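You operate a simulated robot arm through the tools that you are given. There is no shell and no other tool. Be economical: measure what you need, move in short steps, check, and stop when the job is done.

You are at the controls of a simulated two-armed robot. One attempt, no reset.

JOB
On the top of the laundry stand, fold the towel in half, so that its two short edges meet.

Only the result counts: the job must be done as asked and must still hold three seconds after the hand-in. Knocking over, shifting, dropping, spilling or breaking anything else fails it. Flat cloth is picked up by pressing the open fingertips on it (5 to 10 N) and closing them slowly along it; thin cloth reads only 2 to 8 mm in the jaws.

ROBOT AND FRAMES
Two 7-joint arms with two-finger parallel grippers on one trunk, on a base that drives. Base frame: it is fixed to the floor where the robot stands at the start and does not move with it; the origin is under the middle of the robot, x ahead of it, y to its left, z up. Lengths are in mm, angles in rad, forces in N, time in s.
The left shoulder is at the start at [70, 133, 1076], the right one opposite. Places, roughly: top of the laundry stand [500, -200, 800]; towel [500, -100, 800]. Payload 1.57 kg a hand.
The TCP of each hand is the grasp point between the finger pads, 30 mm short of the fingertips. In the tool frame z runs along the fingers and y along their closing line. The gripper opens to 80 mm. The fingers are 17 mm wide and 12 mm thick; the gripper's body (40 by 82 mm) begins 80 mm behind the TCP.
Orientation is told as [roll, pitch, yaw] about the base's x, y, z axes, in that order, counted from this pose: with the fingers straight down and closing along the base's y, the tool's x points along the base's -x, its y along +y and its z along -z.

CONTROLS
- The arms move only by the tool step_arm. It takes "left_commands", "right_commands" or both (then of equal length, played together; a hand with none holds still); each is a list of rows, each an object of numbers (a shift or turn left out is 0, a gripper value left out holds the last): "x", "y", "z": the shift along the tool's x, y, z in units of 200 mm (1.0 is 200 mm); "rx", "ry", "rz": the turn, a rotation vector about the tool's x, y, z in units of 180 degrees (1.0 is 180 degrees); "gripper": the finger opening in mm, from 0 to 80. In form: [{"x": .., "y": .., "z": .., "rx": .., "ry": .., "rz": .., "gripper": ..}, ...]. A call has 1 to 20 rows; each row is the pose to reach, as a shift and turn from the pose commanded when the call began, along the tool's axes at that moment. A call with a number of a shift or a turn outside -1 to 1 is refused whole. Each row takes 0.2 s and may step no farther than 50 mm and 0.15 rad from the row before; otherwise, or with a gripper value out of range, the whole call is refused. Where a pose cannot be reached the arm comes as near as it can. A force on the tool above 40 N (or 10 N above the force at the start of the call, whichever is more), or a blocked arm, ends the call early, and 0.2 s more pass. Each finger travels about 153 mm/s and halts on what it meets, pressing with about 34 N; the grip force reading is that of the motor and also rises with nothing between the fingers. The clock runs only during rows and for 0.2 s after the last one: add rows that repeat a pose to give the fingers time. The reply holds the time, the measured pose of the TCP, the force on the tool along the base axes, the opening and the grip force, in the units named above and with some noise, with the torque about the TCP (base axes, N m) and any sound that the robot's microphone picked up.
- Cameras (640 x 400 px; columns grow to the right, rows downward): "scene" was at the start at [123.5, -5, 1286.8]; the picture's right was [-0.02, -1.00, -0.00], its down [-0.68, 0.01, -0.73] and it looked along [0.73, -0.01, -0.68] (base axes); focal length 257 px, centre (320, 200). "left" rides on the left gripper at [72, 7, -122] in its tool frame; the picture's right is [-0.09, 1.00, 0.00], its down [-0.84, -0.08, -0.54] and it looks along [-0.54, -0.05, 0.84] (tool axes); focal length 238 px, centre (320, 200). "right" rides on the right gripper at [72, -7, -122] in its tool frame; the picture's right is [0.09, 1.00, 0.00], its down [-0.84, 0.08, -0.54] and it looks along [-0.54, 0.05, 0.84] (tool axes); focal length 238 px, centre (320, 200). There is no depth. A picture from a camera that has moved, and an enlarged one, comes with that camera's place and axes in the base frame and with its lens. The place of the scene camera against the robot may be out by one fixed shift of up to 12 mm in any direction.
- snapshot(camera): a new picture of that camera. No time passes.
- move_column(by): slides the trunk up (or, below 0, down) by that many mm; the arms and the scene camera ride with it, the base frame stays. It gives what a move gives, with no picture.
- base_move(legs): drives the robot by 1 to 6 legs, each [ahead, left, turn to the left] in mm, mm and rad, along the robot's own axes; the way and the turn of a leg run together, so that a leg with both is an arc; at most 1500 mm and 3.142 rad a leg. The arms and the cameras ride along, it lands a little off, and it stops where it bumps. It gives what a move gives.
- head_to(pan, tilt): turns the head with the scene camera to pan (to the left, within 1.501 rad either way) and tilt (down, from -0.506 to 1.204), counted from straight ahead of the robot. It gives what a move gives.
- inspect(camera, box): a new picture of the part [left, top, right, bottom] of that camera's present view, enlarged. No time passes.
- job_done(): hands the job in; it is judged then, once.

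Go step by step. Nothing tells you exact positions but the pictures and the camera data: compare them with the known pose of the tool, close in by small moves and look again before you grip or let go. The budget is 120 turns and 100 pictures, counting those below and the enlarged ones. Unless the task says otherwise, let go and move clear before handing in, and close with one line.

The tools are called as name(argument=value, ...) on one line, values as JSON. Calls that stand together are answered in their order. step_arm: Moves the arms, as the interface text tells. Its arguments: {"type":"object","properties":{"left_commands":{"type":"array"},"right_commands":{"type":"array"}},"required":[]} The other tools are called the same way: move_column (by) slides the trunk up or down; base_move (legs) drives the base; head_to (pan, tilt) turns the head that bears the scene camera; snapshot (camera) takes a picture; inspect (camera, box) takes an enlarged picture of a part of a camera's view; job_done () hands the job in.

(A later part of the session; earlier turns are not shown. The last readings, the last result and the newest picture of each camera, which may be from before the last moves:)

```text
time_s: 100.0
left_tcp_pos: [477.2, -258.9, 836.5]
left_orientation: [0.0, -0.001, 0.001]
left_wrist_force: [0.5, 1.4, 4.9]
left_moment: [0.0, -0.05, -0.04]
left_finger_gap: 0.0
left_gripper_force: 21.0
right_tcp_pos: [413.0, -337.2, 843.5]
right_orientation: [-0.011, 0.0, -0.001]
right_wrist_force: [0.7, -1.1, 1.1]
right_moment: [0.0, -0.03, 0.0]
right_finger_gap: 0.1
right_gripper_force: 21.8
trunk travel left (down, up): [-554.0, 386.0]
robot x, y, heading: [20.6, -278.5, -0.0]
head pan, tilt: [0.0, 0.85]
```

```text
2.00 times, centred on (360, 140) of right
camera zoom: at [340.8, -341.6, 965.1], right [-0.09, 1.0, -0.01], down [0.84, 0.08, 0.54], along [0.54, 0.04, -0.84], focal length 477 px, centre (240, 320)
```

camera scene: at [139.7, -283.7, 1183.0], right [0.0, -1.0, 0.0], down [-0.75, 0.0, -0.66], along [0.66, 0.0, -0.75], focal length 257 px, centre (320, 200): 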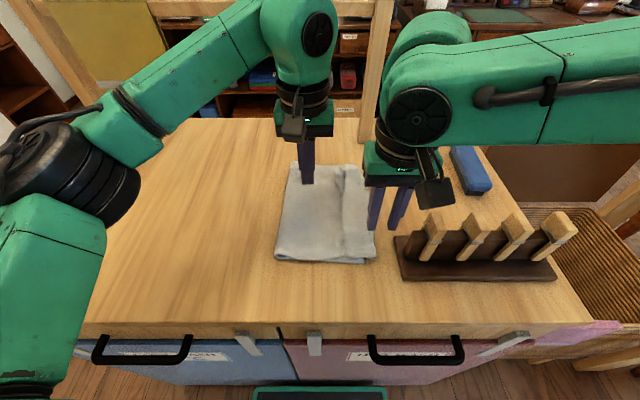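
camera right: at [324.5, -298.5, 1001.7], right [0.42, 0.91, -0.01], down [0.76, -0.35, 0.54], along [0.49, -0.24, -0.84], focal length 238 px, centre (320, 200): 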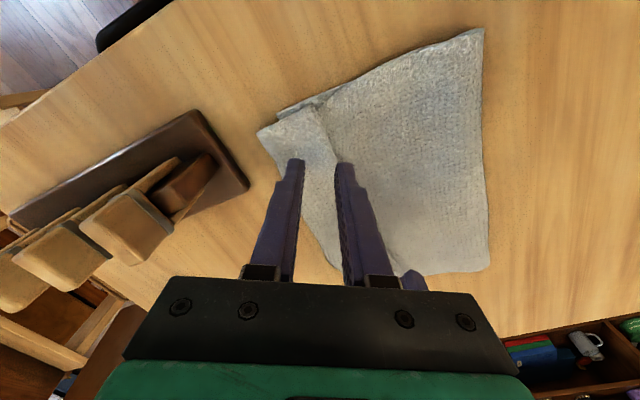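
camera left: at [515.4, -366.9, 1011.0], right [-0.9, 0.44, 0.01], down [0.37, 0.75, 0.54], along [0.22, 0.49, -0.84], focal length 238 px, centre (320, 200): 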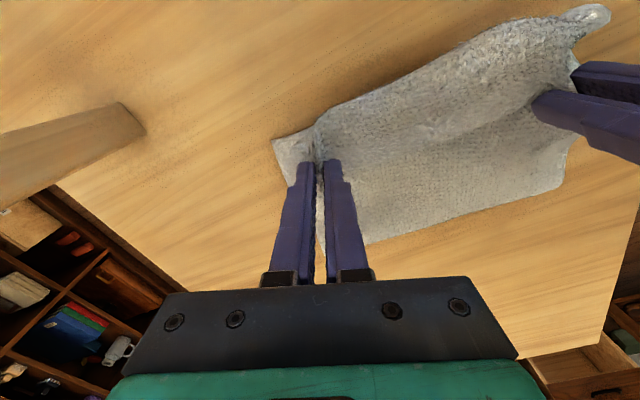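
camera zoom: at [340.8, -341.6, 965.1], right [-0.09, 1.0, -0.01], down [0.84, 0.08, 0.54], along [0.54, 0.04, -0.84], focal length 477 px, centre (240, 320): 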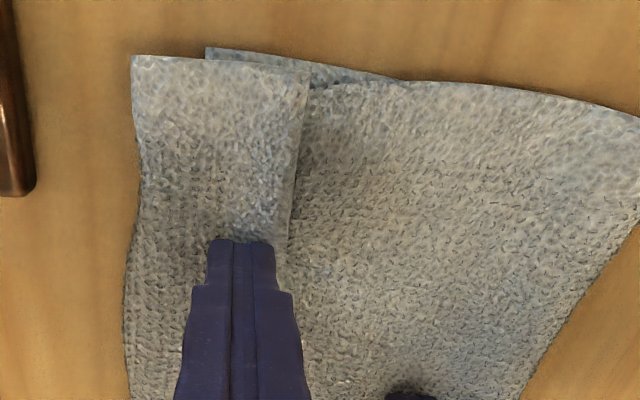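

The view is very clear. I'll press the left harder, press the right lightly, and drag the strip 50 mm towards -y.

step_arm(left_commands=[{"z": 0.01}, {"z": 0.015}, {"z": 0.015}, {"z": 0.015}, {"z": 0.015}, {"z": 0.015}, {"z": 0.015}, {"z": 0.015}, {"z": 0.015}], right_commands=[{"z": 0.01}, {"z": 0.018}, {"z": 0.018}, {"z": 0.018, "y": -0.05}, {"z": 0.018, "y": -0.1}, {"z": 0.018, "y": -0.15}, {"z": 0.018, "y": -0.2}, {"z": 0.02, "y": -0.25}, {"z": 0.02, "y": -0.25}])

inspect(camera="right", box=[200, 40, 520, 240])

```text
time_s: 102.0
left_tcp_pos: [477.5, -259.3, 835.4]
left_orientation: [0.0, -0.004, 0.003]
left_wrist_force: [6.5, 1.2, 29.7]
left_moment: [0.06, -0.24, 0.02]
left_finger_gap: 0.0
left_gripper_force: 20.9
right_tcp_pos: [410.4, -386.3, 841.0]
right_orientation: [-0.01, 0.001, -0.003]
right_wrist_force: [-0.9, 0.8, 0.9]
right_moment: [0.06, -0.01, -0.02]
right_finger_gap: 0.3
right_gripper_force: 21.4
trunk travel left (down, up): [-554.0, 386.0]
robot x, y, heading: [21.2, -276.6, 0.0]
head pan, tilt: [0.0, 0.85]
```

```text
2.00 times, centred on (360, 140) of right
camera zoom: at [339.5, -390.9, 962.2], right [-0.09, 1.0, -0.01], down [0.84, 0.08, 0.54], along [0.54, 0.04, -0.84], focal length 477 px, centre (240, 320)
```

zoom: 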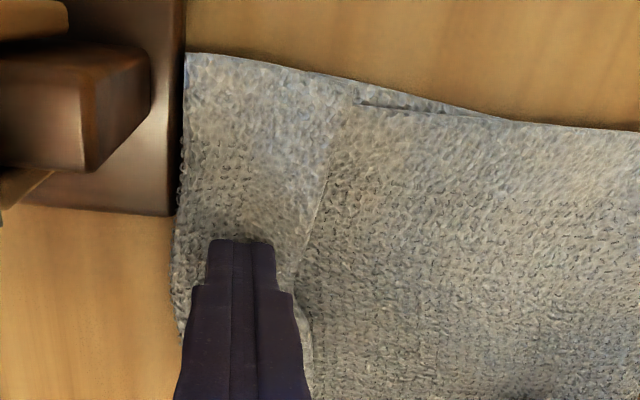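

At the near end the flap has now gone taut over the bottom layer and the strip is close to the rack. I'll press both hands down and use the base to slide the whole towel 80 mm back to +y, away from the rack.

step_arm(left_commands=[{"z": -0.002}, {"z": -0.004}, {"z": -0.004}], right_commands=[{"z": 0.006}, {"z": 0.012}, {"z": 0.012}])

base_move(legs=[[0, 40, 0], [0, 45, 0]])

snapshot(camera="right")

```text
time_s: 102.8
left_tcp_pos: [476.3, -258.8, 836.5]
left_orientation: [0.001, -0.003, 0.001]
left_wrist_force: [5.5, 0.3, 21.0]
left_moment: [0.01, -0.17, -0.01]
left_finger_gap: 0.0
left_gripper_force: 20.8
right_tcp_pos: [411.7, -386.2, 836.8]
right_orientation: [-0.01, -0.001, -0.004]
right_wrist_force: [-0.7, 2.3, 5.8]
right_moment: [0.09, 0.05, -0.02]
right_finger_gap: 0.1
right_gripper_force: 21.2
trunk travel left (down, up): [-554.0, 386.0]
robot x, y, heading: [21.0, -278.6, -0.001]
head pan, tilt: [0.0, 0.85]
```

```text
time_s: 104.1
left_tcp_pos: [476.0, -173.2, 837.1]
left_orientation: [-0.003, -0.001, 0.002]
left_wrist_force: [0.4, -4.9, 15.2]
left_moment: [-0.12, 0.02, 0.02]
left_finger_gap: 0.0
left_gripper_force: 21.0
right_tcp_pos: [411.3, -300.9, 837.2]
right_orientation: [-0.013, 0.0, -0.002]
right_wrist_force: [0.1, -0.7, 4.5]
right_moment: [-0.05, -0.02, -0.01]
right_finger_gap: 0.0
right_gripper_force: 21.5
trunk travel left (down, up): [-554.0, 386.0]
robot x, y, heading: [20.7, -195.3, 0.002]
head pan, tilt: [0.0, 0.85]
```

```text
12 pictures are left
camera right: at [339.2, -305.6, 959.8], right [-0.09, 1.0, -0.01], down [0.84, 0.08, 0.54], along [0.54, 0.04, -0.84], focal length 238 px, centre (320, 200)
```

right: 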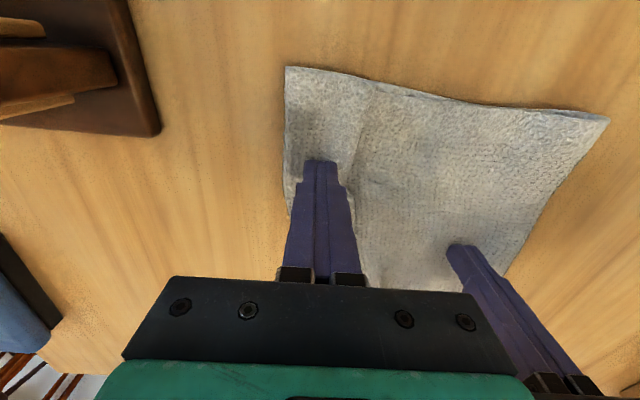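

The towel slid back intact. Now I'll hold firmly with the left and drag the near strip about 80 mm out with the right.

step_arm(left_commands=[{"z": 0.008}, {"z": 0.014}, {"z": 0.014}, {"z": 0.014}, {"z": 0.014}, {"z": 0.014}, {"z": 0.014}, {"z": 0.014}, {"z": 0.014}, {"z": 0.014}, {"z": 0.014}], right_commands=[{"z": 0.003}, {"z": 0.004}, {"z": 0.004, "y": -0.05}, {"z": 0.004, "y": -0.1, "x": -0.02}, {"z": 0.004, "y": -0.15, "x": -0.04}, {"z": 0.006, "y": -0.2, "x": -0.05}, {"z": 0.008, "y": -0.25, "x": -0.06}, {"z": 0.01, "y": -0.3, "x": -0.07}, {"z": 0.012, "y": -0.35, "x": -0.07}, {"z": 0.014, "y": -0.4, "x": -0.07}, {"z": 0.014, "y": -0.41, "x": -0.07}])

snapshot(camera="right")

```text
time_s: 106.5
left_tcp_pos: [476.7, -174.0, 835.4]
left_orientation: [-0.004, -0.006, 0.003]
left_wrist_force: [8.6, 4.1, 37.1]
left_moment: [0.19, -0.23, 0.0]
left_finger_gap: 0.0
left_gripper_force: 21.4
right_tcp_pos: [423.9, -384.4, 835.4]
right_orientation: [-0.012, -0.001, -0.002]
right_wrist_force: [0.9, 0.0, -0.5]
right_moment: [-0.01, 0.0, -0.01]
right_finger_gap: 0.1
right_gripper_force: 21.1
trunk travel left (down, up): [-554.0, 386.0]
robot x, y, heading: [20.1, -196.1, -0.0]
head pan, tilt: [0.0, 0.85]
```

```text
11 pictures are left
camera right: at [351.8, -387.9, 958.1], right [-0.09, 1.0, -0.01], down [0.84, 0.08, 0.54], along [0.54, 0.04, -0.84], focal length 238 px, centre (320, 200)
```

right: 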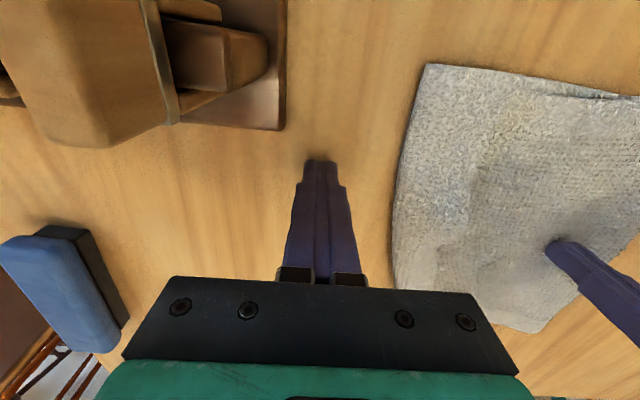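

The fingers slipped off without unrolling the strip. New plan: pinch the doubled hem at its outer edge with both hands, lift it back past the fold so the strip hangs free and opens, then fold again cleanly.

step_arm(left_commands=[{"z": -0.1}, {"z": -0.2}, {"z": -0.25, "x": -0.06, "y": -0.06}, {"z": -0.25, "x": -0.12, "y": -0.12}, {"z": -0.25, "x": -0.18, "y": -0.18}, {"z": -0.25, "x": -0.24, "y": -0.24}, {"z": -0.25, "x": -0.29, "y": -0.295, "gripper": 40}, {"z": -0.25, "x": -0.29, "y": -0.295}], right_commands=[{"z": -0.1}, {"z": -0.22}, {"z": -0.25, "y": 0.12}, {"z": -0.25, "x": 0.03, "y": 0.24}, {"z": -0.25, "x": 0.06, "y": 0.36}, {"z": -0.25, "x": 0.095, "y": 0.48}, {"z": -0.25, "x": 0.095, "y": 0.6, "gripper": 40}, {"z": -0.25, "x": 0.095, "y": 0.62}])

base_move(legs=[[0, -60, 0]])

snapshot(camera="right")

```text
time_s: 108.3
left_tcp_pos: [536.0, -234.2, 881.3]
left_orientation: [-0.001, 0.0, 0.002]
left_wrist_force: [0.9, -0.2, 0.3]
left_moment: [0.01, 0.01, 0.02]
left_finger_gap: 40.1
left_gripper_force: 0.1
right_tcp_pos: [407.3, -259.5, 882.9]
right_orientation: [-0.013, 0.002, -0.004]
right_wrist_force: [-0.1, 0.0, -0.5]
right_moment: [0.02, 0.0, 0.0]
right_finger_gap: 40.2
right_gripper_force: 0.0
trunk travel left (down, up): [-554.0, 386.0]
robot x, y, heading: [20.9, -194.1, -0.001]
head pan, tilt: [0.0, 0.85]
```

```text
time_s: 109.3
left_tcp_pos: [537.5, -293.6, 880.8]
left_orientation: [0.0, 0.001, 0.001]
left_wrist_force: [-1.2, -0.8, -0.4]
left_moment: [-0.01, 0.0, -0.01]
left_finger_gap: 40.0
left_gripper_force: 0.0
right_tcp_pos: [408.4, -318.1, 883.9]
right_orientation: [-0.012, 0.002, -0.002]
right_wrist_force: [-0.2, 0.0, 0.3]
right_moment: [0.01, -0.01, 0.01]
right_finger_gap: 40.2
right_gripper_force: 0.0
trunk travel left (down, up): [-554.0, 386.0]
robot x, y, heading: [19.7, -255.0, 0.001]
head pan, tilt: [0.0, 0.85]
```

```text
10 pictures are left
camera right: at [336.2, -323.4, 1005.4], right [-0.09, 1.0, -0.01], down [0.84, 0.08, 0.54], along [0.54, 0.04, -0.84], focal length 238 px, centre (320, 200)
```

right: 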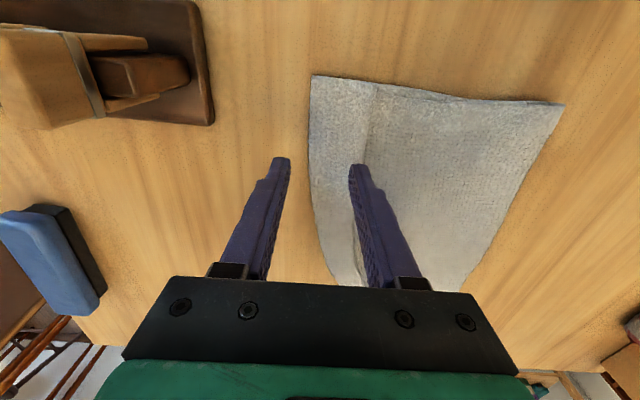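

The hem's outer edge lies between the open fingers of both hands. I'll lower to contact and close around it.

step_arm(left_commands=[{"z": 0.08}, {"z": 0.16}, {"z": 0.19}, {"z": 0.205}, {"z": 0.205}], right_commands=[{"z": 0.08}, {"z": 0.16}, {"z": 0.2}, {"z": 0.22}, {"z": 0.22}])

```text
time_s: 110.5
left_tcp_pos: [537.1, -293.0, 840.3]
left_orientation: [-0.002, 0.001, 0.001]
left_wrist_force: [-0.5, 1.0, 1.2]
left_moment: [0.06, 0.06, 0.01]
left_finger_gap: 39.6
left_gripper_force: 0.0
right_tcp_pos: [407.9, -319.5, 838.1]
right_orientation: [-0.01, 0.0, -0.001]
right_wrist_force: [1.1, 0.4, 1.4]
right_moment: [0.08, 0.01, -0.04]
right_finger_gap: 40.2
right_gripper_force: 0.1
trunk travel left (down, up): [-554.0, 386.0]
robot x, y, heading: [22.7, -254.2, 0.001]
head pan, tilt: [0.0, 0.85]
```

step_arm(left_commands=[{"z": 0.01}, {"z": 0.018}, {"z": 0.02, "gripper": 36}, {"z": 0.02, "gripper": 32}, {"z": 0.02, "gripper": 28}, {"z": 0.02, "gripper": 24}, {"z": 0.02, "gripper": 20}, {"z": 0.02, "gripper": 16}, {"z": 0.02, "gripper": 12}, {"z": 0.02, "gripper": 8}, {"z": 0.02, "gripper": 4}, {"z": 0.02, "gripper": 0}, {"z": 0.02, "gripper": 0}, {"z": 0.02, "gripper": 0}], right_commands=[{"z": 0.008}, {"z": 0.014}, {"z": 0.014, "gripper": 36}, {"z": 0.014, "gripper": 32}, {"z": 0.014, "gripper": 28}, {"z": 0.014, "gripper": 24}, {"z": 0.014, "gripper": 20}, {"z": 0.014, "gripper": 16}, {"z": 0.014, "gripper": 12}, {"z": 0.014, "gripper": 8}, {"z": 0.014, "gripper": 4}, {"z": 0.014, "gripper": 0}, {"z": 0.014, "gripper": 0}, {"z": 0.014, "gripper": 0}])

snapshot(camera="right")

```text
time_s: 113.5
left_tcp_pos: [536.9, -291.9, 837.3]
left_orientation: [-0.003, -0.002, 0.001]
left_wrist_force: [-0.3, 1.4, 9.8]
left_moment: [0.16, -0.06, 0.04]
left_finger_gap: 4.5
left_gripper_force: 25.2
right_tcp_pos: [406.4, -320.1, 836.0]
right_orientation: [-0.011, 0.001, 0.0]
right_wrist_force: [0.2, 0.6, 5.7]
right_moment: [0.03, 0.01, -0.01]
right_finger_gap: 0.0
right_gripper_force: 21.5
trunk travel left (down, up): [-554.0, 386.0]
robot x, y, heading: [21.8, -252.6, 0.0]
head pan, tilt: [0.0, 0.85]
```

```text
9 pictures are left
camera right: at [334.4, -322.7, 959.3], right [-0.09, 1.0, -0.01], down [0.84, 0.08, 0.54], along [0.54, 0.04, -0.84], focal length 238 px, centre (320, 200)
```

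right: 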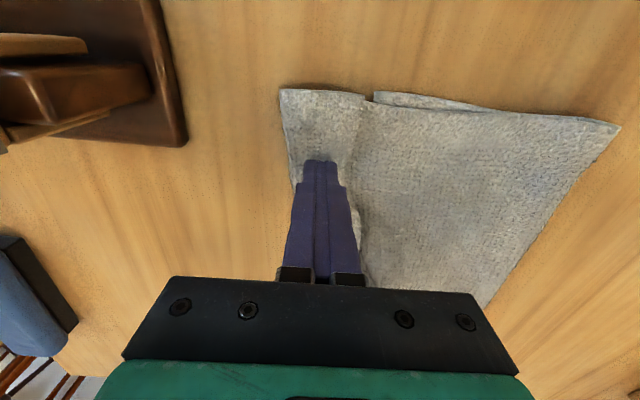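

The left gripped at 4.5 mm but the right slipped. I'll retry the right with a wider opening, shifted 8 mm inward and pressed harder.

step_arm(right_commands=[{"z": -0.04, "gripper": 20}, {"z": -0.06, "y": 0.04, "gripper": 48}, {"z": -0.03, "y": 0.04}, {"z": 0.0, "y": 0.04}, {"z": 0.01, "y": 0.04}, {"z": 0.014, "y": 0.04}, {"z": 0.014, "y": 0.04, "gripper": 45}, {"z": 0.014, "y": 0.04, "gripper": 41}, {"z": 0.014, "y": 0.04, "gripper": 37}, {"z": 0.014, "y": 0.04, "gripper": 33}, {"z": 0.014, "y": 0.04, "gripper": 29}, {"z": 0.014, "y": 0.04, "gripper": 25}, {"z": 0.014, "y": 0.04, "gripper": 21}, {"z": 0.014, "y": 0.04, "gripper": 17}, {"z": 0.014, "y": 0.04, "gripper": 13}, {"z": 0.014, "y": 0.04, "gripper": 9}, {"z": 0.014, "y": 0.04, "gripper": 5}, {"z": 0.014, "y": 0.04, "gripper": 0}, {"z": 0.014, "y": 0.04, "gripper": 0}, {"z": 0.014, "y": 0.04, "gripper": 0}])

```text
time_s: 117.7
left_tcp_pos: [536.1, -291.4, 837.8]
left_orientation: [-0.002, -0.003, 0.0]
left_wrist_force: [0.2, -1.8, 5.6]
left_moment: [-0.03, -0.04, 0.02]
left_finger_gap: 4.1
left_gripper_force: 24.8
right_tcp_pos: [405.7, -310.3, 834.3]
right_orientation: [-0.013, -0.003, -0.002]
right_wrist_force: [0.6, 6.7, 21.3]
right_moment: [0.41, -0.02, 0.04]
right_finger_gap: 9.0
right_gripper_force: 27.3
trunk travel left (down, up): [-554.0, 386.0]
robot x, y, heading: [20.8, -256.3, -0.001]
head pan, tilt: [0.0, 0.85]
```

Both hands now hold cloth. I'll lift 70 mm and look.

move_column(by=70)

snapshot(camera="left")

```text
time_s: 118.8
left_tcp_pos: [538.7, -291.3, 906.9]
left_orientation: [-0.003, -0.001, 0.003]
left_wrist_force: [-0.1, -0.5, 0.7]
left_moment: [0.02, 0.01, -0.07]
left_finger_gap: 4.5
left_gripper_force: 24.9
right_tcp_pos: [407.7, -311.5, 902.8]
right_orientation: [-0.012, 0.003, -0.002]
right_wrist_force: [0.1, 1.3, 0.1]
right_moment: [-0.09, -0.03, 0.06]
right_finger_gap: 8.7
right_gripper_force: 27.5
trunk travel left (down, up): [-624.0, 316.0]
robot x, y, heading: [18.5, -257.5, -0.002]
head pan, tilt: [0.0, 0.85]
```

```text
8 pictures are left
camera left: at [467.3, -286.0, 1028.4], right [0.09, 1.0, 0.0], down [0.84, -0.07, 0.54], along [0.54, -0.05, -0.84], focal length 238 px, centre (320, 200)
```

left: 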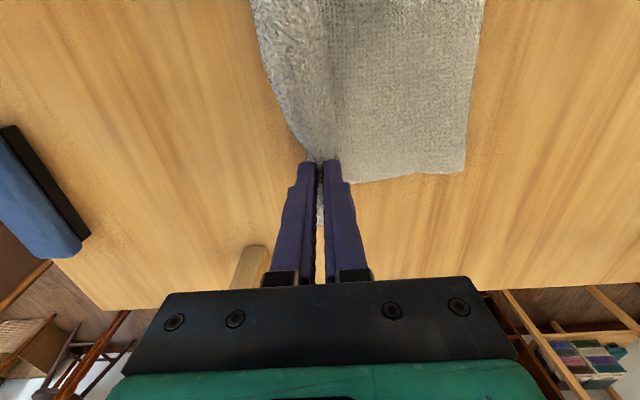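

The hem is up. I'll carry it over past the fold line to +y so the strip hangs free.

move_column(by=60)

base_move(legs=[[0, 150, 0], [0, 120, 0]])

move_column(by=-45)

base_move(legs=[[0, 70, 0]])

snapshot(camera="left")

```text
time_s: 119.8
left_tcp_pos: [538.6, -292.5, 965.3]
left_orientation: [-0.001, 0.0, 0.003]
left_wrist_force: [0.0, 0.2, -0.1]
left_moment: [0.03, 0.0, 0.01]
left_finger_gap: 4.2
left_gripper_force: 24.4
right_tcp_pos: [407.4, -311.9, 963.0]
right_orientation: [-0.011, 0.002, -0.001]
right_wrist_force: [-0.5, 0.4, 0.5]
right_moment: [-0.05, -0.01, 0.1]
right_finger_gap: 8.4
right_gripper_force: 27.5
trunk travel left (down, up): [-684.0, 256.0]
robot x, y, heading: [20.1, -251.2, -0.002]
head pan, tilt: [0.0, 0.85]
```

```text
time_s: 122.0
left_tcp_pos: [538.8, -21.9, 965.2]
left_orientation: [0.001, -0.001, 0.001]
left_wrist_force: [-1.2, 0.4, -0.3]
left_moment: [0.02, -0.02, 0.02]
left_finger_gap: 4.2
left_gripper_force: 25.1
right_tcp_pos: [407.7, -42.8, 963.7]
right_orientation: [-0.011, 0.002, -0.001]
right_wrist_force: [0.2, 0.1, -0.4]
right_moment: [-0.06, 0.01, 0.06]
right_finger_gap: 8.4
right_gripper_force: 27.1
trunk travel left (down, up): [-684.0, 256.0]
robot x, y, heading: [23.3, 18.3, 0.004]
head pan, tilt: [0.0, 0.85]
```

```text
time_s: 122.9
left_tcp_pos: [538.3, -22.4, 922.0]
left_orientation: [-0.003, -0.001, 0.002]
left_wrist_force: [0.3, 0.0, -0.2]
left_moment: [-0.01, -0.03, 0.01]
left_finger_gap: 4.7
left_gripper_force: 25.1
right_tcp_pos: [407.4, -42.7, 917.9]
right_orientation: [-0.012, 0.0, -0.002]
right_wrist_force: [0.5, 0.0, 0.2]
right_moment: [-0.03, 0.01, 0.05]
right_finger_gap: 8.5
right_gripper_force: 26.7
trunk travel left (down, up): [-639.0, 301.0]
robot x, y, heading: [16.2, 14.8, -0.003]
head pan, tilt: [0.0, 0.85]
```

```text
time_s: 123.9
left_tcp_pos: [537.6, 47.1, 920.8]
left_orientation: [-0.002, 0.001, -0.003]
left_wrist_force: [0.6, -0.2, 0.1]
left_moment: [-0.01, -0.03, -0.03]
left_finger_gap: 4.2
left_gripper_force: 24.8
right_tcp_pos: [407.2, 27.0, 917.9]
right_orientation: [-0.01, 0.002, -0.005]
right_wrist_force: [0.1, 0.9, -0.5]
right_moment: [-0.08, -0.02, 0.09]
right_finger_gap: 8.4
right_gripper_force: 27.3
trunk travel left (down, up): [-639.0, 301.0]
robot x, y, heading: [20.5, 87.9, 0.001]
head pan, tilt: [0.0, 0.85]
```

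```text
7 pictures are left
camera left: at [467.2, 53.1, 1043.5], right [0.09, 1.0, 0.0], down [0.84, -0.08, 0.54], along [0.54, -0.05, -0.84], focal length 238 px, centre (320, 200)
```

left: 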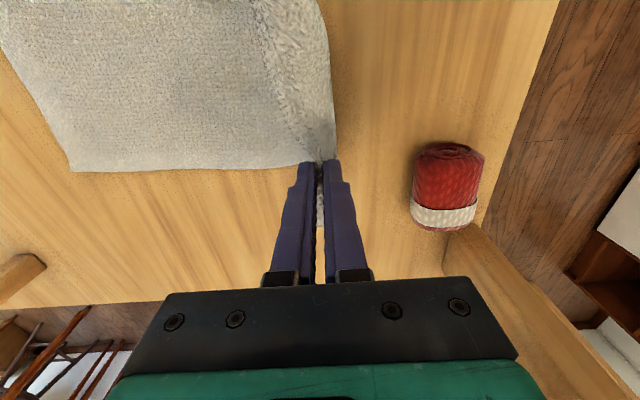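

The towel is open again with the strip hanging at its left end. I'll lower so the raw edge touches the table, then move -y while lowering to lay the strip outwards.

base_move(legs=[[0, 20, 0]])

move_column(by=-50)

base_move(legs=[[0, -40, 0]])

move_column(by=-25)

step_arm(left_commands=[{"gripper": 10}, {"gripper": 20}, {"gripper": 24}, {"gripper": 24, "z": -0.1}, {"gripper": 24, "z": -0.3}, {"gripper": 24, "z": -0.45}], right_commands=[{"gripper": 12}, {"gripper": 20}, {"gripper": 28}, {"gripper": 28, "z": -0.1}, {"gripper": 28, "z": -0.3}, {"gripper": 28, "z": -0.45}])

snapshot(camera="scene")

```text
time_s: 124.7
left_tcp_pos: [537.7, 64.6, 921.6]
left_orientation: [0.001, 0.001, -0.002]
left_wrist_force: [0.1, 0.2, -0.1]
left_moment: [0.06, 0.03, -0.03]
left_finger_gap: 4.3
left_gripper_force: 24.9
right_tcp_pos: [408.0, 47.0, 917.6]
right_orientation: [-0.009, 0.002, -0.004]
right_wrist_force: [0.5, 0.4, 0.0]
right_moment: [-0.06, -0.02, 0.07]
right_finger_gap: 8.6
right_gripper_force: 27.6
trunk travel left (down, up): [-639.0, 301.0]
robot x, y, heading: [20.3, 105.3, -0.005]
head pan, tilt: [0.0, 0.85]
```

```text
time_s: 125.6
left_tcp_pos: [538.1, 66.7, 871.6]
left_orientation: [-0.001, 0.001, -0.001]
left_wrist_force: [0.1, 0.0, -0.1]
left_moment: [0.01, 0.02, -0.01]
left_finger_gap: 4.2
left_gripper_force: 24.7
right_tcp_pos: [406.8, 47.5, 868.2]
right_orientation: [-0.009, 0.001, -0.005]
right_wrist_force: [-0.2, 0.2, 0.5]
right_moment: [-0.01, 0.0, 0.06]
right_finger_gap: 8.5
right_gripper_force: 27.3
trunk travel left (down, up): [-589.0, 351.0]
robot x, y, heading: [23.4, 105.5, -0.0]
head pan, tilt: [0.0, 0.85]
```

```text
time_s: 126.5
left_tcp_pos: [537.2, 28.3, 871.8]
left_orientation: [-0.002, 0.001, -0.001]
left_wrist_force: [0.4, 0.1, 0.1]
left_moment: [0.03, 0.04, -0.04]
left_finger_gap: 4.2
left_gripper_force: 24.4
right_tcp_pos: [407.9, 9.2, 867.5]
right_orientation: [-0.013, 0.002, -0.004]
right_wrist_force: [0.7, 0.4, 0.0]
right_moment: [-0.03, 0.01, 0.08]
right_finger_gap: 8.5
right_gripper_force: 27.2
trunk travel left (down, up): [-589.0, 351.0]
robot x, y, heading: [19.3, 63.6, -0.006]
head pan, tilt: [0.0, 0.85]
```

```text
time_s: 127.2
left_tcp_pos: [537.2, 28.7, 847.7]
left_orientation: [0.0, 0.0, -0.003]
left_wrist_force: [-0.3, 0.2, 0.3]
left_moment: [0.04, -0.05, -0.04]
left_finger_gap: 4.4
left_gripper_force: 24.4
right_tcp_pos: [406.9, 8.2, 843.3]
right_orientation: [-0.013, 0.001, -0.004]
right_wrist_force: [1.0, 0.3, 0.1]
right_moment: [-0.06, -0.03, 0.09]
right_finger_gap: 8.6
right_gripper_force: 27.1
trunk travel left (down, up): [-564.0, 376.0]
robot x, y, heading: [22.4, 67.1, -0.006]
head pan, tilt: [0.0, 0.85]
```

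```text
time_s: 128.6
left_tcp_pos: [538.1, 26.4, 936.5]
left_orientation: [0.001, 0.002, -0.001]
left_wrist_force: [0.1, 0.0, -0.7]
left_moment: [-0.01, 0.03, -0.01]
left_finger_gap: 23.8
left_gripper_force: 0.0
right_tcp_pos: [406.8, 9.6, 935.7]
right_orientation: [-0.011, 0.002, -0.005]
right_wrist_force: [-1.2, -0.5, 0.7]
right_moment: [-0.01, 0.02, 0.05]
right_finger_gap: 28.1
right_gripper_force: 0.0
trunk travel left (down, up): [-564.0, 376.0]
robot x, y, heading: [23.5, 67.3, -0.001]
head pan, tilt: [0.0, 0.85]
```

```text
6 pictures are left
camera scene: at [139.4, 62.7, 1193.0], right [0.0, -1.0, 0.0], down [-0.75, 0.0, -0.66], along [0.66, 0.0, -0.75], focal length 257 px, centre (320, 200)
```

scene: 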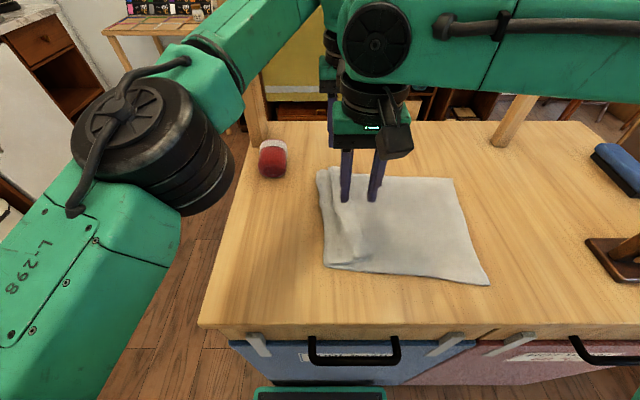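

inspect(camera="scene", box=[300, 150, 420, 290])

```text
2.86 times, centred on (360, 220) of scene
camera zoom: at [139.4, 62.7, 1193.0], right [0.0, -1.0, 0.0], down [-0.75, 0.0, -0.66], along [0.66, 0.0, -0.75], focal length 734 px, centre (206, 143)
```

zoom: 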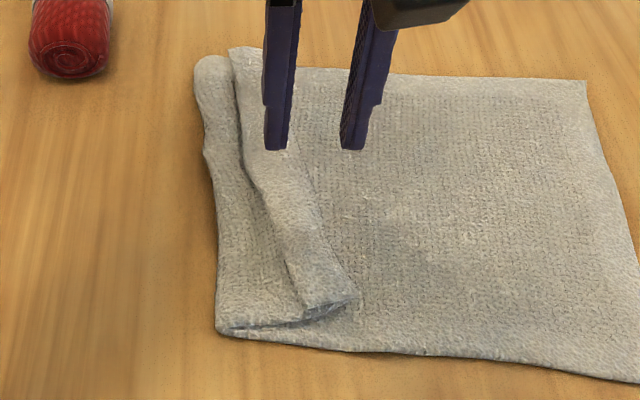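

inspect(camera="right", box=[200, 0, 520, 200])

```text
2.00 times, centred on (360, 100) of right
camera zoom: at [335.0, 5.1, 1057.9], right [-0.09, 1.0, -0.01], down [0.84, 0.08, 0.54], along [0.54, 0.04, -0.84], focal length 477 px, centre (240, 400)
```

zoom: 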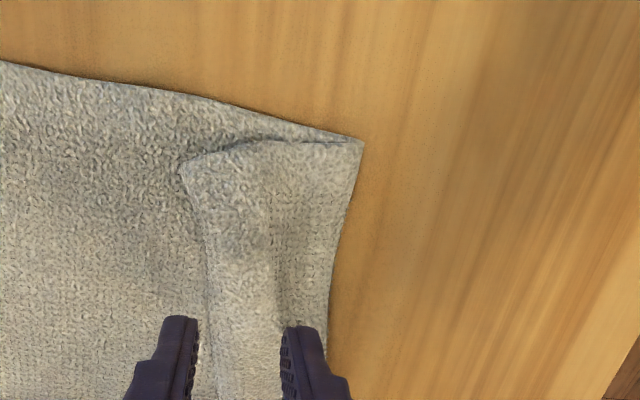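

The towel is open with an S-pleat near its left end. Plan: the left hand pinches the pleat ridge and lifts it slightly, while the right hand presses on the sheet and pulls it towards -y to draw the pleat out.

step_arm(right_commands=[{"y": -0.2, "gripper": 0}, {"y": -0.4, "x": -0.08}, {"y": -0.6, "x": -0.16}, {"y": -0.748, "x": -0.165}, {"y": -0.748, "x": -0.165, "z": 0.2}, {"y": -0.748, "x": -0.165, "z": 0.4}, {"y": -0.748, "x": -0.165, "z": 0.45}, {"y": -0.748, "x": -0.165, "z": 0.45}], left_commands=[{"gripper": 44}, {"x": 0.1}, {"x": 0.2, "y": -0.03}, {"x": 0.3, "y": -0.062}, {"x": 0.365, "y": -0.062}, {"x": 0.365, "y": -0.062, "z": 0.2}, {"x": 0.365, "y": -0.062, "z": 0.4}, {"x": 0.365, "y": -0.062, "z": 0.48}])

```text
time_s: 130.4
left_tcp_pos: [466.4, 14.9, 841.1]
left_orientation: [0.0, 0.0, -0.002]
left_wrist_force: [0.5, -0.8, 2.1]
left_moment: [0.04, -0.03, 0.02]
left_finger_gap: 44.0
left_gripper_force: 0.0
right_tcp_pos: [440.3, -142.4, 845.1]
right_orientation: [-0.011, 0.002, -0.004]
right_wrist_force: [0.1, 0.0, 0.1]
right_moment: [0.02, 0.01, -0.03]
right_finger_gap: 0.0
right_gripper_force: 21.2
trunk travel left (down, up): [-564.0, 376.0]
robot x, y, heading: [19.3, 69.1, -0.001]
head pan, tilt: [0.0, 0.85]
```

Lower the left to about 6 N and close on the ridge, with one check picture.

step_arm(left_commands=[{"z": 0.008}, {"z": 0.014}, {"z": 0.014, "gripper": 40}, {"z": 0.014, "gripper": 36}, {"z": 0.014, "gripper": 32}, {"z": 0.014, "gripper": 28}, {"z": 0.014, "gripper": 24}, {"z": 0.014, "gripper": 20}, {"z": 0.014, "gripper": 16}, {"z": 0.014, "gripper": 12}, {"z": 0.014, "gripper": 8}, {"z": 0.014, "gripper": 4}, {"z": 0.014, "gripper": 0}, {"z": 0.014, "gripper": 0}, {"z": -0.05}, {"z": -0.15}, {"z": -0.25}, {"z": -0.3}])

snapshot(camera="left")

```text
time_s: 134.2
left_tcp_pos: [463.5, 13.9, 899.4]
left_orientation: [-0.003, 0.0, -0.001]
left_wrist_force: [-0.6, -0.2, 0.6]
left_moment: [0.01, -0.01, -0.03]
left_finger_gap: 5.8
left_gripper_force: 26.0
right_tcp_pos: [440.0, -142.0, 845.6]
right_orientation: [-0.012, 0.002, -0.005]
right_wrist_force: [-0.3, 0.5, -0.3]
right_moment: [-0.03, -0.02, 0.02]
right_finger_gap: 0.3
right_gripper_force: 21.1
trunk travel left (down, up): [-564.0, 376.0]
robot x, y, heading: [18.4, 65.2, 0.004]
head pan, tilt: [0.0, 0.85]
```

```text
3 pictures are left
camera left: at [394.4, 20.5, 1022.4], right [0.09, 1.0, 0.0], down [0.84, -0.08, 0.54], along [0.54, -0.05, -0.84], focal length 238 px, centre (320, 200)
```

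left: 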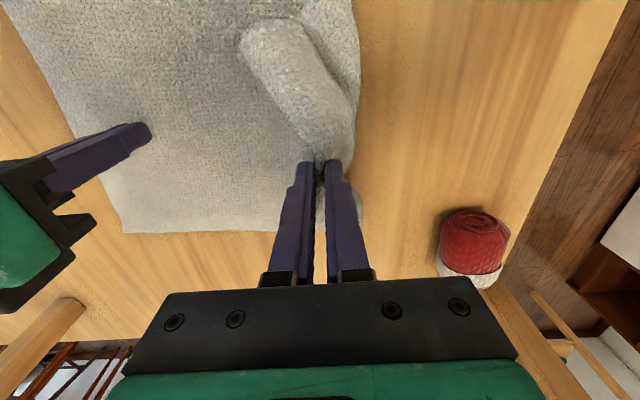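

step_arm(right_commands=[{"z": 0.03}, {"z": 0.055}, {"z": 0.065}, {"z": 0.065, "y": -0.06}, {"z": 0.065, "y": -0.12}, {"z": 0.065, "y": -0.18}, {"z": 0.065, "y": -0.24}, {"z": 0.065, "y": -0.3}, {"z": 0.065, "y": -0.36}, {"z": 0.065, "y": -0.42}, {"z": 0.065, "y": -0.48}])

```text
time_s: 136.6
left_tcp_pos: [464.3, 14.2, 899.4]
left_orientation: [-0.002, 0.001, -0.002]
left_wrist_force: [-0.3, -1.8, 0.1]
left_moment: [-0.06, 0.01, -0.06]
left_finger_gap: 5.8
left_gripper_force: 25.6
right_tcp_pos: [438.0, -236.8, 833.8]
right_orientation: [-0.012, 0.002, -0.004]
right_wrist_force: [1.0, 3.5, 7.2]
right_moment: [0.11, -0.02, 0.06]
right_finger_gap: 0.0
right_gripper_force: 21.5
trunk travel left (down, up): [-564.0, 376.0]
robot x, y, heading: [21.0, 66.1, -0.001]
head pan, tilt: [0.0, 0.85]
```

The left hand now feels a pull, so the pleat is drawn taut. I'll lower the ridge while pulling on, then release it.

step_arm(left_commands=[{"z": 0.05, "y": -0.02}, {"z": 0.1, "y": -0.04}, {"z": 0.15, "y": -0.06}, {"z": 0.2, "y": -0.08}, {"z": 0.25, "y": -0.1}, {"z": 0.29, "y": -0.1}, {"z": 0.29, "y": -0.1, "gripper": 14}, {"z": 0.29, "y": -0.1, "gripper": 26}, {"z": 0.2, "y": -0.1, "gripper": 26}, {"z": 0.1, "y": -0.1, "gripper": 0}, {"z": 0.1, "y": 0.05}, {"z": 0.1, "y": 0.15}, {"z": 0.2, "y": 0.15}, {"z": 0.3, "y": 0.15}, {"z": 0.325, "y": 0.15}], right_commands=[{"y": -0.03}, {"y": -0.06}, {"y": -0.09}, {"y": -0.12}, {"y": -0.15}, {"y": -0.18}, {"y": -0.18}, {"y": -0.18}, {"y": -0.18}, {"y": -0.18}, {"y": -0.18}, {"y": -0.18}, {"y": -0.18}, {"y": -0.18}, {"y": -0.18}])

```text
time_s: 139.8
left_tcp_pos: [461.0, 45.2, 837.7]
left_orientation: [-0.003, -0.003, -0.003]
left_wrist_force: [-4.7, -1.1, 20.3]
left_moment: [-0.13, 0.23, 0.02]
left_finger_gap: 3.7
left_gripper_force: 25.0
right_tcp_pos: [435.1, -274.2, 834.3]
right_orientation: [-0.012, 0.0, -0.005]
right_wrist_force: [0.7, 0.4, 1.5]
right_moment: [0.06, -0.03, 0.01]
right_finger_gap: 0.2
right_gripper_force: 21.2
trunk travel left (down, up): [-564.0, 376.0]
robot x, y, heading: [24.1, 67.6, -0.004]
head pan, tilt: [0.0, 0.85]
```

snapshot(camera="scene")

```text
2 pictures are left
camera scene: at [135.9, 63.3, 1193.8], right [0.0, -1.0, 0.0], down [-0.75, 0.0, -0.66], along [0.66, 0.0, -0.75], focal length 257 px, centre (320, 200)
```

scene: 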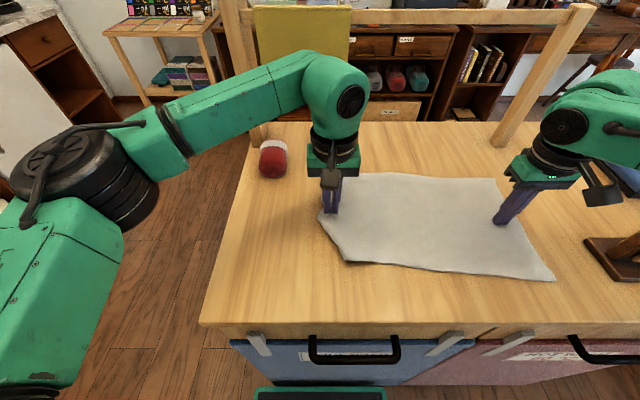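

The towel is nearly flat again, and the left hand holds a single layer at the middle of the left edge. The left corners seem tucked under, so I'll lift the edge to let them hang open, lay it down again, and pull straight.

step_arm(left_commands=[{"z": -0.1, "y": -0.05}, {"z": -0.2, "y": -0.1}, {"z": -0.3, "y": -0.15}, {"z": -0.4, "y": -0.2}, {"z": -0.5, "y": -0.22}, {"z": -0.55, "y": -0.22}, {"z": -0.55, "y": -0.22}, {"z": -0.55, "y": -0.22}, {"z": -0.45, "y": -0.15}, {"z": -0.35, "y": -0.05}, {"z": -0.28, "y": 0.05}, {"z": -0.22, "y": 0.05}, {"z": -0.16, "y": 0.0}, {"z": -0.1, "y": -0.04}, {"z": -0.05, "y": -0.07}, {"z": -0.01, "y": -0.09}], right_commands=[{"z": 0.005}, {"z": 0.01}, {"z": 0.015}, {"z": 0.015}, {"z": 0.015}, {"z": 0.015}, {"z": 0.015}, {"z": 0.015}, {"z": 0.015}, {"z": 0.015}, {"z": 0.015}, {"z": 0.015}, {"z": 0.015}, {"z": 0.015}, {"z": 0.015}, {"z": 0.015}])

step_arm(left_commands=[{"gripper": 14}, {"gripper": 26}, {"gripper": 26, "z": -0.05}, {"gripper": 26, "z": -0.2}, {"gripper": 26, "z": -0.4}, {"gripper": 26, "z": -0.6}, {"gripper": 26, "z": -0.6, "y": 0.15}, {"gripper": 26, "z": -0.6, "y": 0.3}], right_commands=[{}, {"y": -0.04}, {"y": -0.08}, {"y": -0.12}, {"y": -0.12, "z": -0.1}, {"y": -0.12, "z": -0.3}, {"y": -0.12, "z": -0.4}, {"y": -0.12, "z": -0.4}])

inspect(camera="scene", box=[290, 140, 590, 320])

```text
time_s: 143.2
left_tcp_pos: [463.8, 29.6, 839.3]
left_orientation: [-0.005, -0.004, 0.0]
left_wrist_force: [-0.9, 2.6, 9.9]
left_moment: [0.11, 0.1, 0.02]
left_finger_gap: 3.8
left_gripper_force: 25.0
right_tcp_pos: [436.7, -272.5, 832.7]
right_orientation: [-0.013, -0.004, -0.003]
right_wrist_force: [5.5, 0.9, 23.4]
right_moment: [0.07, -0.18, 0.04]
right_finger_gap: 0.0
right_gripper_force: 21.6
trunk travel left (down, up): [-564.0, 376.0]
robot x, y, heading: [22.0, 63.5, -0.005]
head pan, tilt: [0.0, 0.85]
```

```text
time_s: 145.0
left_tcp_pos: [465.8, 88.7, 957.8]
left_orientation: [-0.001, 0.0, -0.002]
left_wrist_force: [-0.4, 0.3, -0.7]
left_moment: [-0.03, -0.01, 0.0]
left_finger_gap: 26.0
left_gripper_force: 0.1
right_tcp_pos: [440.4, -294.9, 912.1]
right_orientation: [-0.013, 0.003, -0.004]
right_wrist_force: [0.2, 0.6, -0.3]
right_moment: [0.04, 0.02, -0.03]
right_finger_gap: 0.0
right_gripper_force: 21.2
trunk travel left (down, up): [-564.0, 376.0]
robot x, y, heading: [23.8, 65.3, -0.003]
head pan, tilt: [0.0, 0.85]
```

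```text
2.13 times, centred on (440, 230) of scene
camera zoom: at [139.6, 64.2, 1193.0], right [0.0, -1.0, 0.0], down [-0.75, 0.0, -0.66], along [0.66, 0.0, -0.75], focal length 548 px, centre (64, 136)
```

zoom: 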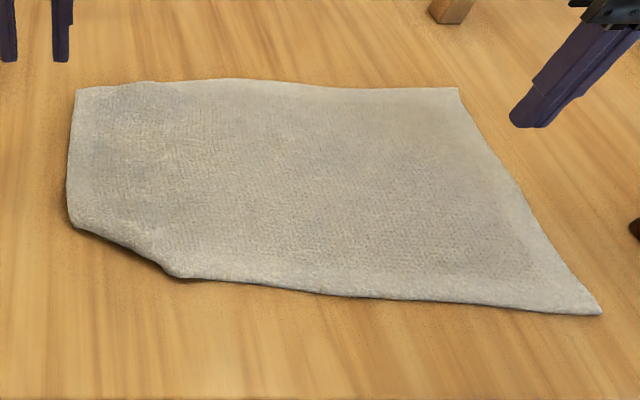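

Everything is flat now except the near-left corner, which is tucked under along a diagonal from (404,59) to (348,-22). I'll bring the right hand there at yaw -45° and move the left to the far-left side at yaw 70°.

step_arm(left_commands=[{"x": -0.04, "rz": -0.043}, {"x": -0.1, "y": -0.02, "rz": -0.086}, {"x": -0.16, "y": -0.05, "rz": -0.129}, {"x": -0.22, "y": -0.08, "rz": -0.172}, {"x": -0.28, "y": -0.11, "rz": -0.215}, {"x": -0.32, "y": -0.145, "rz": -0.258}, {"x": -0.32, "y": -0.145, "rz": -0.301}, {"x": -0.32, "y": -0.145, "rz": -0.344}, {"x": -0.32, "y": -0.145, "rz": -0.388}], right_commands=[{"y": 0.11, "x": 0.03}, {"y": 0.22, "x": 0.07}, {"y": 0.33, "x": 0.11}, {"y": 0.44, "x": 0.15, "rz": 0.042}, {"y": 0.55, "x": 0.19, "rz": 0.084}, {"y": 0.66, "x": 0.23, "rz": 0.126}, {"y": 0.77, "x": 0.27, "rz": 0.168}, {"y": 0.88, "x": 0.31, "rz": 0.21}, {"y": 0.99, "x": 0.32, "rz": 0.25}])

step_arm(right_commands=[{"x": 0.1, "y": 0.1, "gripper": 40}, {"x": 0.2, "y": 0.2}, {"x": 0.3, "y": 0.3, "z": 0.1}, {"x": 0.4, "y": 0.4, "z": 0.2}, {"x": 0.4, "y": 0.4, "z": 0.3}, {"x": 0.4, "y": 0.4, "z": 0.34}, {"x": 0.4, "y": 0.4, "z": 0.35}])

```text
time_s: 147.0
left_tcp_pos: [530.6, 59.0, 957.2]
left_orientation: [-0.001, 0.001, 1.219]
left_wrist_force: [-0.9, 0.3, 0.0]
left_moment: [0.01, 0.04, -0.03]
left_finger_gap: 26.0
left_gripper_force: 0.0
right_tcp_pos: [377.4, -98.2, 907.4]
right_orientation: [-0.011, -0.008, -0.792]
right_wrist_force: [0.2, -1.1, -0.3]
right_moment: [0.04, 0.0, 0.0]
right_finger_gap: 0.0
right_gripper_force: 20.9
trunk travel left (down, up): [-564.0, 376.0]
robot x, y, heading: [19.7, 69.2, 0.006]
head pan, tilt: [0.0, 0.85]
```

```text
time_s: 148.6
left_tcp_pos: [528.0, 58.5, 957.4]
left_orientation: [0.0, 0.002, 1.219]
left_wrist_force: [0.4, -0.1, -0.1]
left_moment: [0.01, 0.01, 0.01]
left_finger_gap: 26.0
left_gripper_force: 0.0
right_tcp_pos: [376.7, 13.0, 837.8]
right_orientation: [-0.009, -0.009, -0.788]
right_wrist_force: [-1.1, 1.8, 3.5]
right_moment: [0.03, -0.08, 0.0]
right_finger_gap: 39.9
right_gripper_force: 0.1
trunk travel left (down, up): [-564.0, 376.0]
robot x, y, heading: [22.1, 66.8, 0.001]
head pan, tilt: [0.0, 0.85]
```

step_arm(right_commands=[{"z": -0.02, "x": -0.02}, {"z": 0.0, "x": -0.02}, {"z": 0.01, "x": -0.02}, {"z": 0.01, "x": -0.02, "gripper": 36}, {"z": 0.01, "x": -0.02, "gripper": 32}, {"z": 0.01, "x": -0.02, "gripper": 28}, {"z": 0.01, "x": -0.02, "gripper": 24}, {"z": 0.01, "x": -0.02, "gripper": 20}, {"z": 0.01, "x": -0.02, "gripper": 16}, {"z": 0.01, "x": -0.02, "gripper": 12}, {"z": 0.01, "x": -0.02, "gripper": 8}, {"z": 0.01, "x": -0.02, "gripper": 4}, {"z": 0.01, "x": -0.02, "gripper": 0}, {"z": 0.01, "x": -0.02, "gripper": 0}, {"z": 0.01, "x": -0.02, "gripper": 0}])

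```text
time_s: 151.8
left_tcp_pos: [528.7, 58.8, 957.6]
left_orientation: [-0.001, 0.002, 1.218]
left_wrist_force: [-0.4, -0.4, -0.1]
left_moment: [0.01, -0.02, 0.01]
left_finger_gap: 26.2
left_gripper_force: 0.0
right_tcp_pos: [378.3, 11.6, 835.3]
right_orientation: [-0.009, -0.007, -0.788]
right_wrist_force: [1.0, 0.9, 13.7]
right_moment: [0.08, -0.12, -0.02]
right_finger_gap: 4.3
right_gripper_force: 24.8
trunk travel left (down, up): [-564.0, 376.0]
robot x, y, heading: [17.1, 66.6, -0.0]
head pan, tilt: [0.0, 0.85]
```

Gripped. I'll lift so the tucked corner drops open, then lay it outwards and release.

step_arm(right_commands=[{"z": -0.1, "x": -0.04}, {"z": -0.2, "x": -0.08}, {"z": -0.3, "x": -0.12}, {"z": -0.4, "x": -0.15}, {"z": -0.45, "x": -0.15}, {"z": -0.45, "x": -0.15}, {"z": -0.45, "x": -0.15}, {"z": -0.38, "x": -0.05}, {"z": -0.3, "x": 0.03}, {"z": -0.24, "x": 0.03}, {"z": -0.18, "x": -0.02}, {"z": -0.12, "x": -0.08}, {"z": -0.06, "x": -0.13}, {"z": -0.03, "x": -0.15}, {"z": -0.03, "x": -0.15, "gripper": 14}, {"z": -0.03, "x": -0.15, "gripper": 24}, {"z": -0.15, "x": -0.15}, {"z": -0.35, "x": -0.15}, {"z": -0.5, "x": -0.15}])

```text
time_s: 155.8
left_tcp_pos: [527.7, 58.2, 957.5]
left_orientation: [-0.001, 0.003, 1.218]
left_wrist_force: [0.3, -1.2, 0.1]
left_moment: [0.01, 0.0, -0.06]
left_finger_gap: 26.0
left_gripper_force: 0.0
right_tcp_pos: [401.3, -10.1, 935.8]
right_orientation: [-0.011, -0.008, -0.788]
right_wrist_force: [-0.6, -0.3, 0.4]
right_moment: [-0.05, 0.02, 0.0]
right_finger_gap: 23.9
right_gripper_force: 0.0
trunk travel left (down, up): [-564.0, 376.0]
robot x, y, heading: [22.8, 64.5, 0.002]
head pan, tilt: [0.0, 0.85]
```

I'll use the last picture to locate the corners before the final two-hand fold.

inspect(camera="scene", box=[290, 150, 590, 320])

```text
2.13 times, centred on (440, 235) of scene
camera zoom: at [139.6, 63.2, 1193.0], right [0.0, -1.0, 0.0], down [-0.75, 0.0, -0.66], along [0.66, 0.0, -0.75], focal length 548 px, centre (64, 125)
```

zoom: 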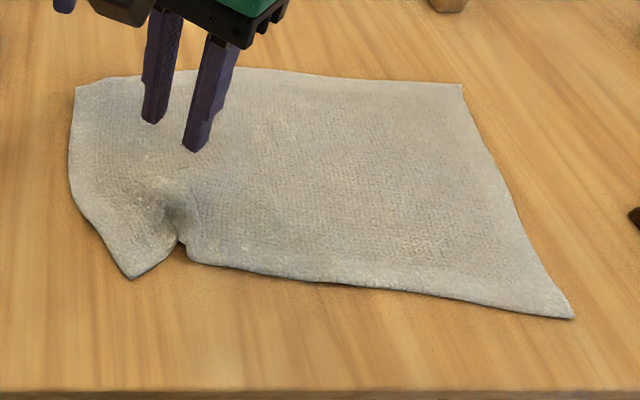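

The corner is free. Left edge: near corner (337,11), middle (408,56), far corner (546,50). Right edge: (306,-308) to (546,-342). From here on I have no pictures, so I'll go by coordinates, forces and finger gap. I'll move both hands to pinch spots on the left edge.

base_move(legs=[[0, 15, 0]])

step_arm(left_commands=[{"x": 0.06, "y": 0.015, "z": 0.1, "gripper": 36}, {"x": 0.12, "y": 0.03, "z": 0.2}, {"x": 0.166, "y": 0.045, "z": 0.3}, {"x": 0.166, "y": 0.045, "z": 0.4}, {"x": 0.166, "y": 0.045, "z": 0.5}, {"x": 0.166, "y": 0.045, "z": 0.55}, {"x": 0.166, "y": 0.045, "z": 0.55}], right_commands=[{"x": 0.05, "y": -0.01, "rz": 0.024, "gripper": 40}, {"x": 0.1, "y": -0.02, "rz": 0.048, "z": 0.05, "rx": -0.002, "ry": 0.0015}, {"x": 0.15, "y": -0.03, "rz": 0.0707, "z": 0.12, "rx": -0.0035, "ry": 0.0025}, {"x": 0.173, "y": -0.04, "rz": 0.0707, "z": 0.22, "rx": -0.0035, "ry": 0.0025}, {"x": 0.173, "y": -0.04, "rz": 0.0707, "z": 0.32, "rx": -0.0035, "ry": 0.0025}, {"x": 0.173, "y": -0.04, "rz": 0.0707, "z": 0.41, "rx": -0.0035, "ry": 0.0025}, {"x": 0.173, "y": -0.04, "rz": 0.0707, "z": 0.45, "rx": -0.0035, "ry": 0.0025}])

```text
time_s: 156.6
left_tcp_pos: [529.2, 72.5, 956.7]
left_orientation: [-0.001, -0.001, 1.217]
left_wrist_force: [-0.4, -0.4, -0.1]
left_moment: [0.02, 0.0, -0.02]
left_finger_gap: 26.2
left_gripper_force: 0.0
right_tcp_pos: [401.2, 3.3, 935.6]
right_orientation: [-0.009, -0.005, -0.79]
right_wrist_force: [-0.2, -0.1, -0.2]
right_moment: [0.0, 0.02, 0.02]
right_finger_gap: 24.1
right_gripper_force: 0.1
trunk travel left (down, up): [-564.0, 376.0]
robot x, y, heading: [23.1, 81.0, -0.007]
head pan, tilt: [0.0, 0.85]
```

```text
time_s: 158.2
left_tcp_pos: [509.0, 44.1, 848.1]
left_orientation: [0.002, 0.002, 1.218]
left_wrist_force: [0.6, -0.1, -0.1]
left_moment: [0.0, -0.01, 0.01]
left_finger_gap: 36.2
left_gripper_force: 0.1
right_tcp_pos: [371.4, 23.2, 844.0]
right_orientation: [0.003, 0.0, -1.012]
right_wrist_force: [0.8, 0.1, -0.2]
right_moment: [-0.03, 0.01, 0.04]
right_finger_gap: 39.9
right_gripper_force: 0.0
trunk travel left (down, up): [-564.0, 376.0]
robot x, y, heading: [22.7, 82.5, 0.003]
head pan, tilt: [0.0, 0.85]
```

step_arm(left_commands=[{"z": 0.03}, {"z": 0.055}, {"z": 0.068}, {"z": 0.072}, {"z": 0.072}], right_commands=[{"z": 0.02}, {"z": 0.035}, {"z": 0.046}, {"z": 0.051}, {"z": 0.051}])

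```text
time_s: 159.4
left_tcp_pos: [508.3, 45.4, 833.3]
left_orientation: [-0.001, 0.001, 1.216]
left_wrist_force: [-2.8, -0.6, 9.6]
left_moment: [-0.1, -0.14, -0.03]
left_finger_gap: 33.8
left_gripper_force: 0.1
right_tcp_pos: [368.8, 22.0, 835.8]
right_orientation: [0.002, -0.001, -1.012]
right_wrist_force: [0.6, 0.6, 0.8]
right_moment: [-0.04, -0.03, 0.01]
right_finger_gap: 40.3
right_gripper_force: 0.0
trunk travel left (down, up): [-564.0, 376.0]
robot x, y, heading: [21.4, 80.5, -0.002]
head pan, tilt: [0.0, 0.85]
```

Left is at 9.6 N; I'll lower the right another 2 mm.

step_arm(right_commands=[{"z": 0.006}, {"z": 0.011}, {"z": 0.013}, {"z": 0.013}])

```text
time_s: 160.4
left_tcp_pos: [506.6, 45.4, 835.2]
left_orientation: [-0.004, 0.0, 1.216]
left_wrist_force: [-1.5, -0.9, 10.3]
left_moment: [-0.09, -0.14, -0.06]
left_finger_gap: 34.1
left_gripper_force: 0.1
right_tcp_pos: [369.4, 21.7, 833.9]
right_orientation: [0.005, 0.0, -1.011]
right_wrist_force: [1.4, 0.6, 8.1]
right_moment: [0.03, -0.06, 0.01]
right_finger_gap: 39.8
right_gripper_force: 0.0
trunk travel left (down, up): [-564.0, 376.0]
robot x, y, heading: [20.5, 83.4, -0.003]
head pan, tilt: [0.0, 0.85]
```

step_arm(left_commands=[{"z": -0.004, "gripper": 33}, {"z": -0.004, "gripper": 30}, {"z": -0.004, "gripper": 27}, {"z": -0.004, "gripper": 24}, {"z": -0.004, "gripper": 21}, {"z": -0.004, "gripper": 18}, {"z": -0.004, "gripper": 15}, {"z": -0.004, "gripper": 12}, {"z": -0.004, "gripper": 9}, {"z": -0.004, "gripper": 6}, {"z": -0.004, "gripper": 3}, {"z": -0.004, "gripper": 0}, {"z": -0.004, "gripper": 0}, {"z": -0.004, "gripper": 0}], right_commands=[{"gripper": 37}, {"gripper": 34}, {"gripper": 31}, {"gripper": 28}, {"gripper": 25}, {"gripper": 22}, {"gripper": 19}, {"gripper": 16}, {"gripper": 13}, {"gripper": 10}, {"gripper": 7}, {"gripper": 4}, {"gripper": 0}, {"gripper": 0}])

```text
time_s: 163.4
left_tcp_pos: [506.6, 45.0, 834.6]
left_orientation: [-0.002, 0.003, 1.215]
left_wrist_force: [-6.7, -2.7, 8.2]
left_moment: [-0.12, 0.16, -0.01]
left_finger_gap: 4.0
left_gripper_force: 25.1
right_tcp_pos: [371.1, 23.4, 833.2]
right_orientation: [0.005, 0.001, -1.012]
right_wrist_force: [8.5, 1.9, 12.2]
right_moment: [0.1, -0.3, -0.06]
right_finger_gap: 4.5
right_gripper_force: 25.3
trunk travel left (down, up): [-564.0, 376.0]
robot x, y, heading: [18.0, 83.3, 0.001]
head pan, tilt: [0.0, 0.85]
```

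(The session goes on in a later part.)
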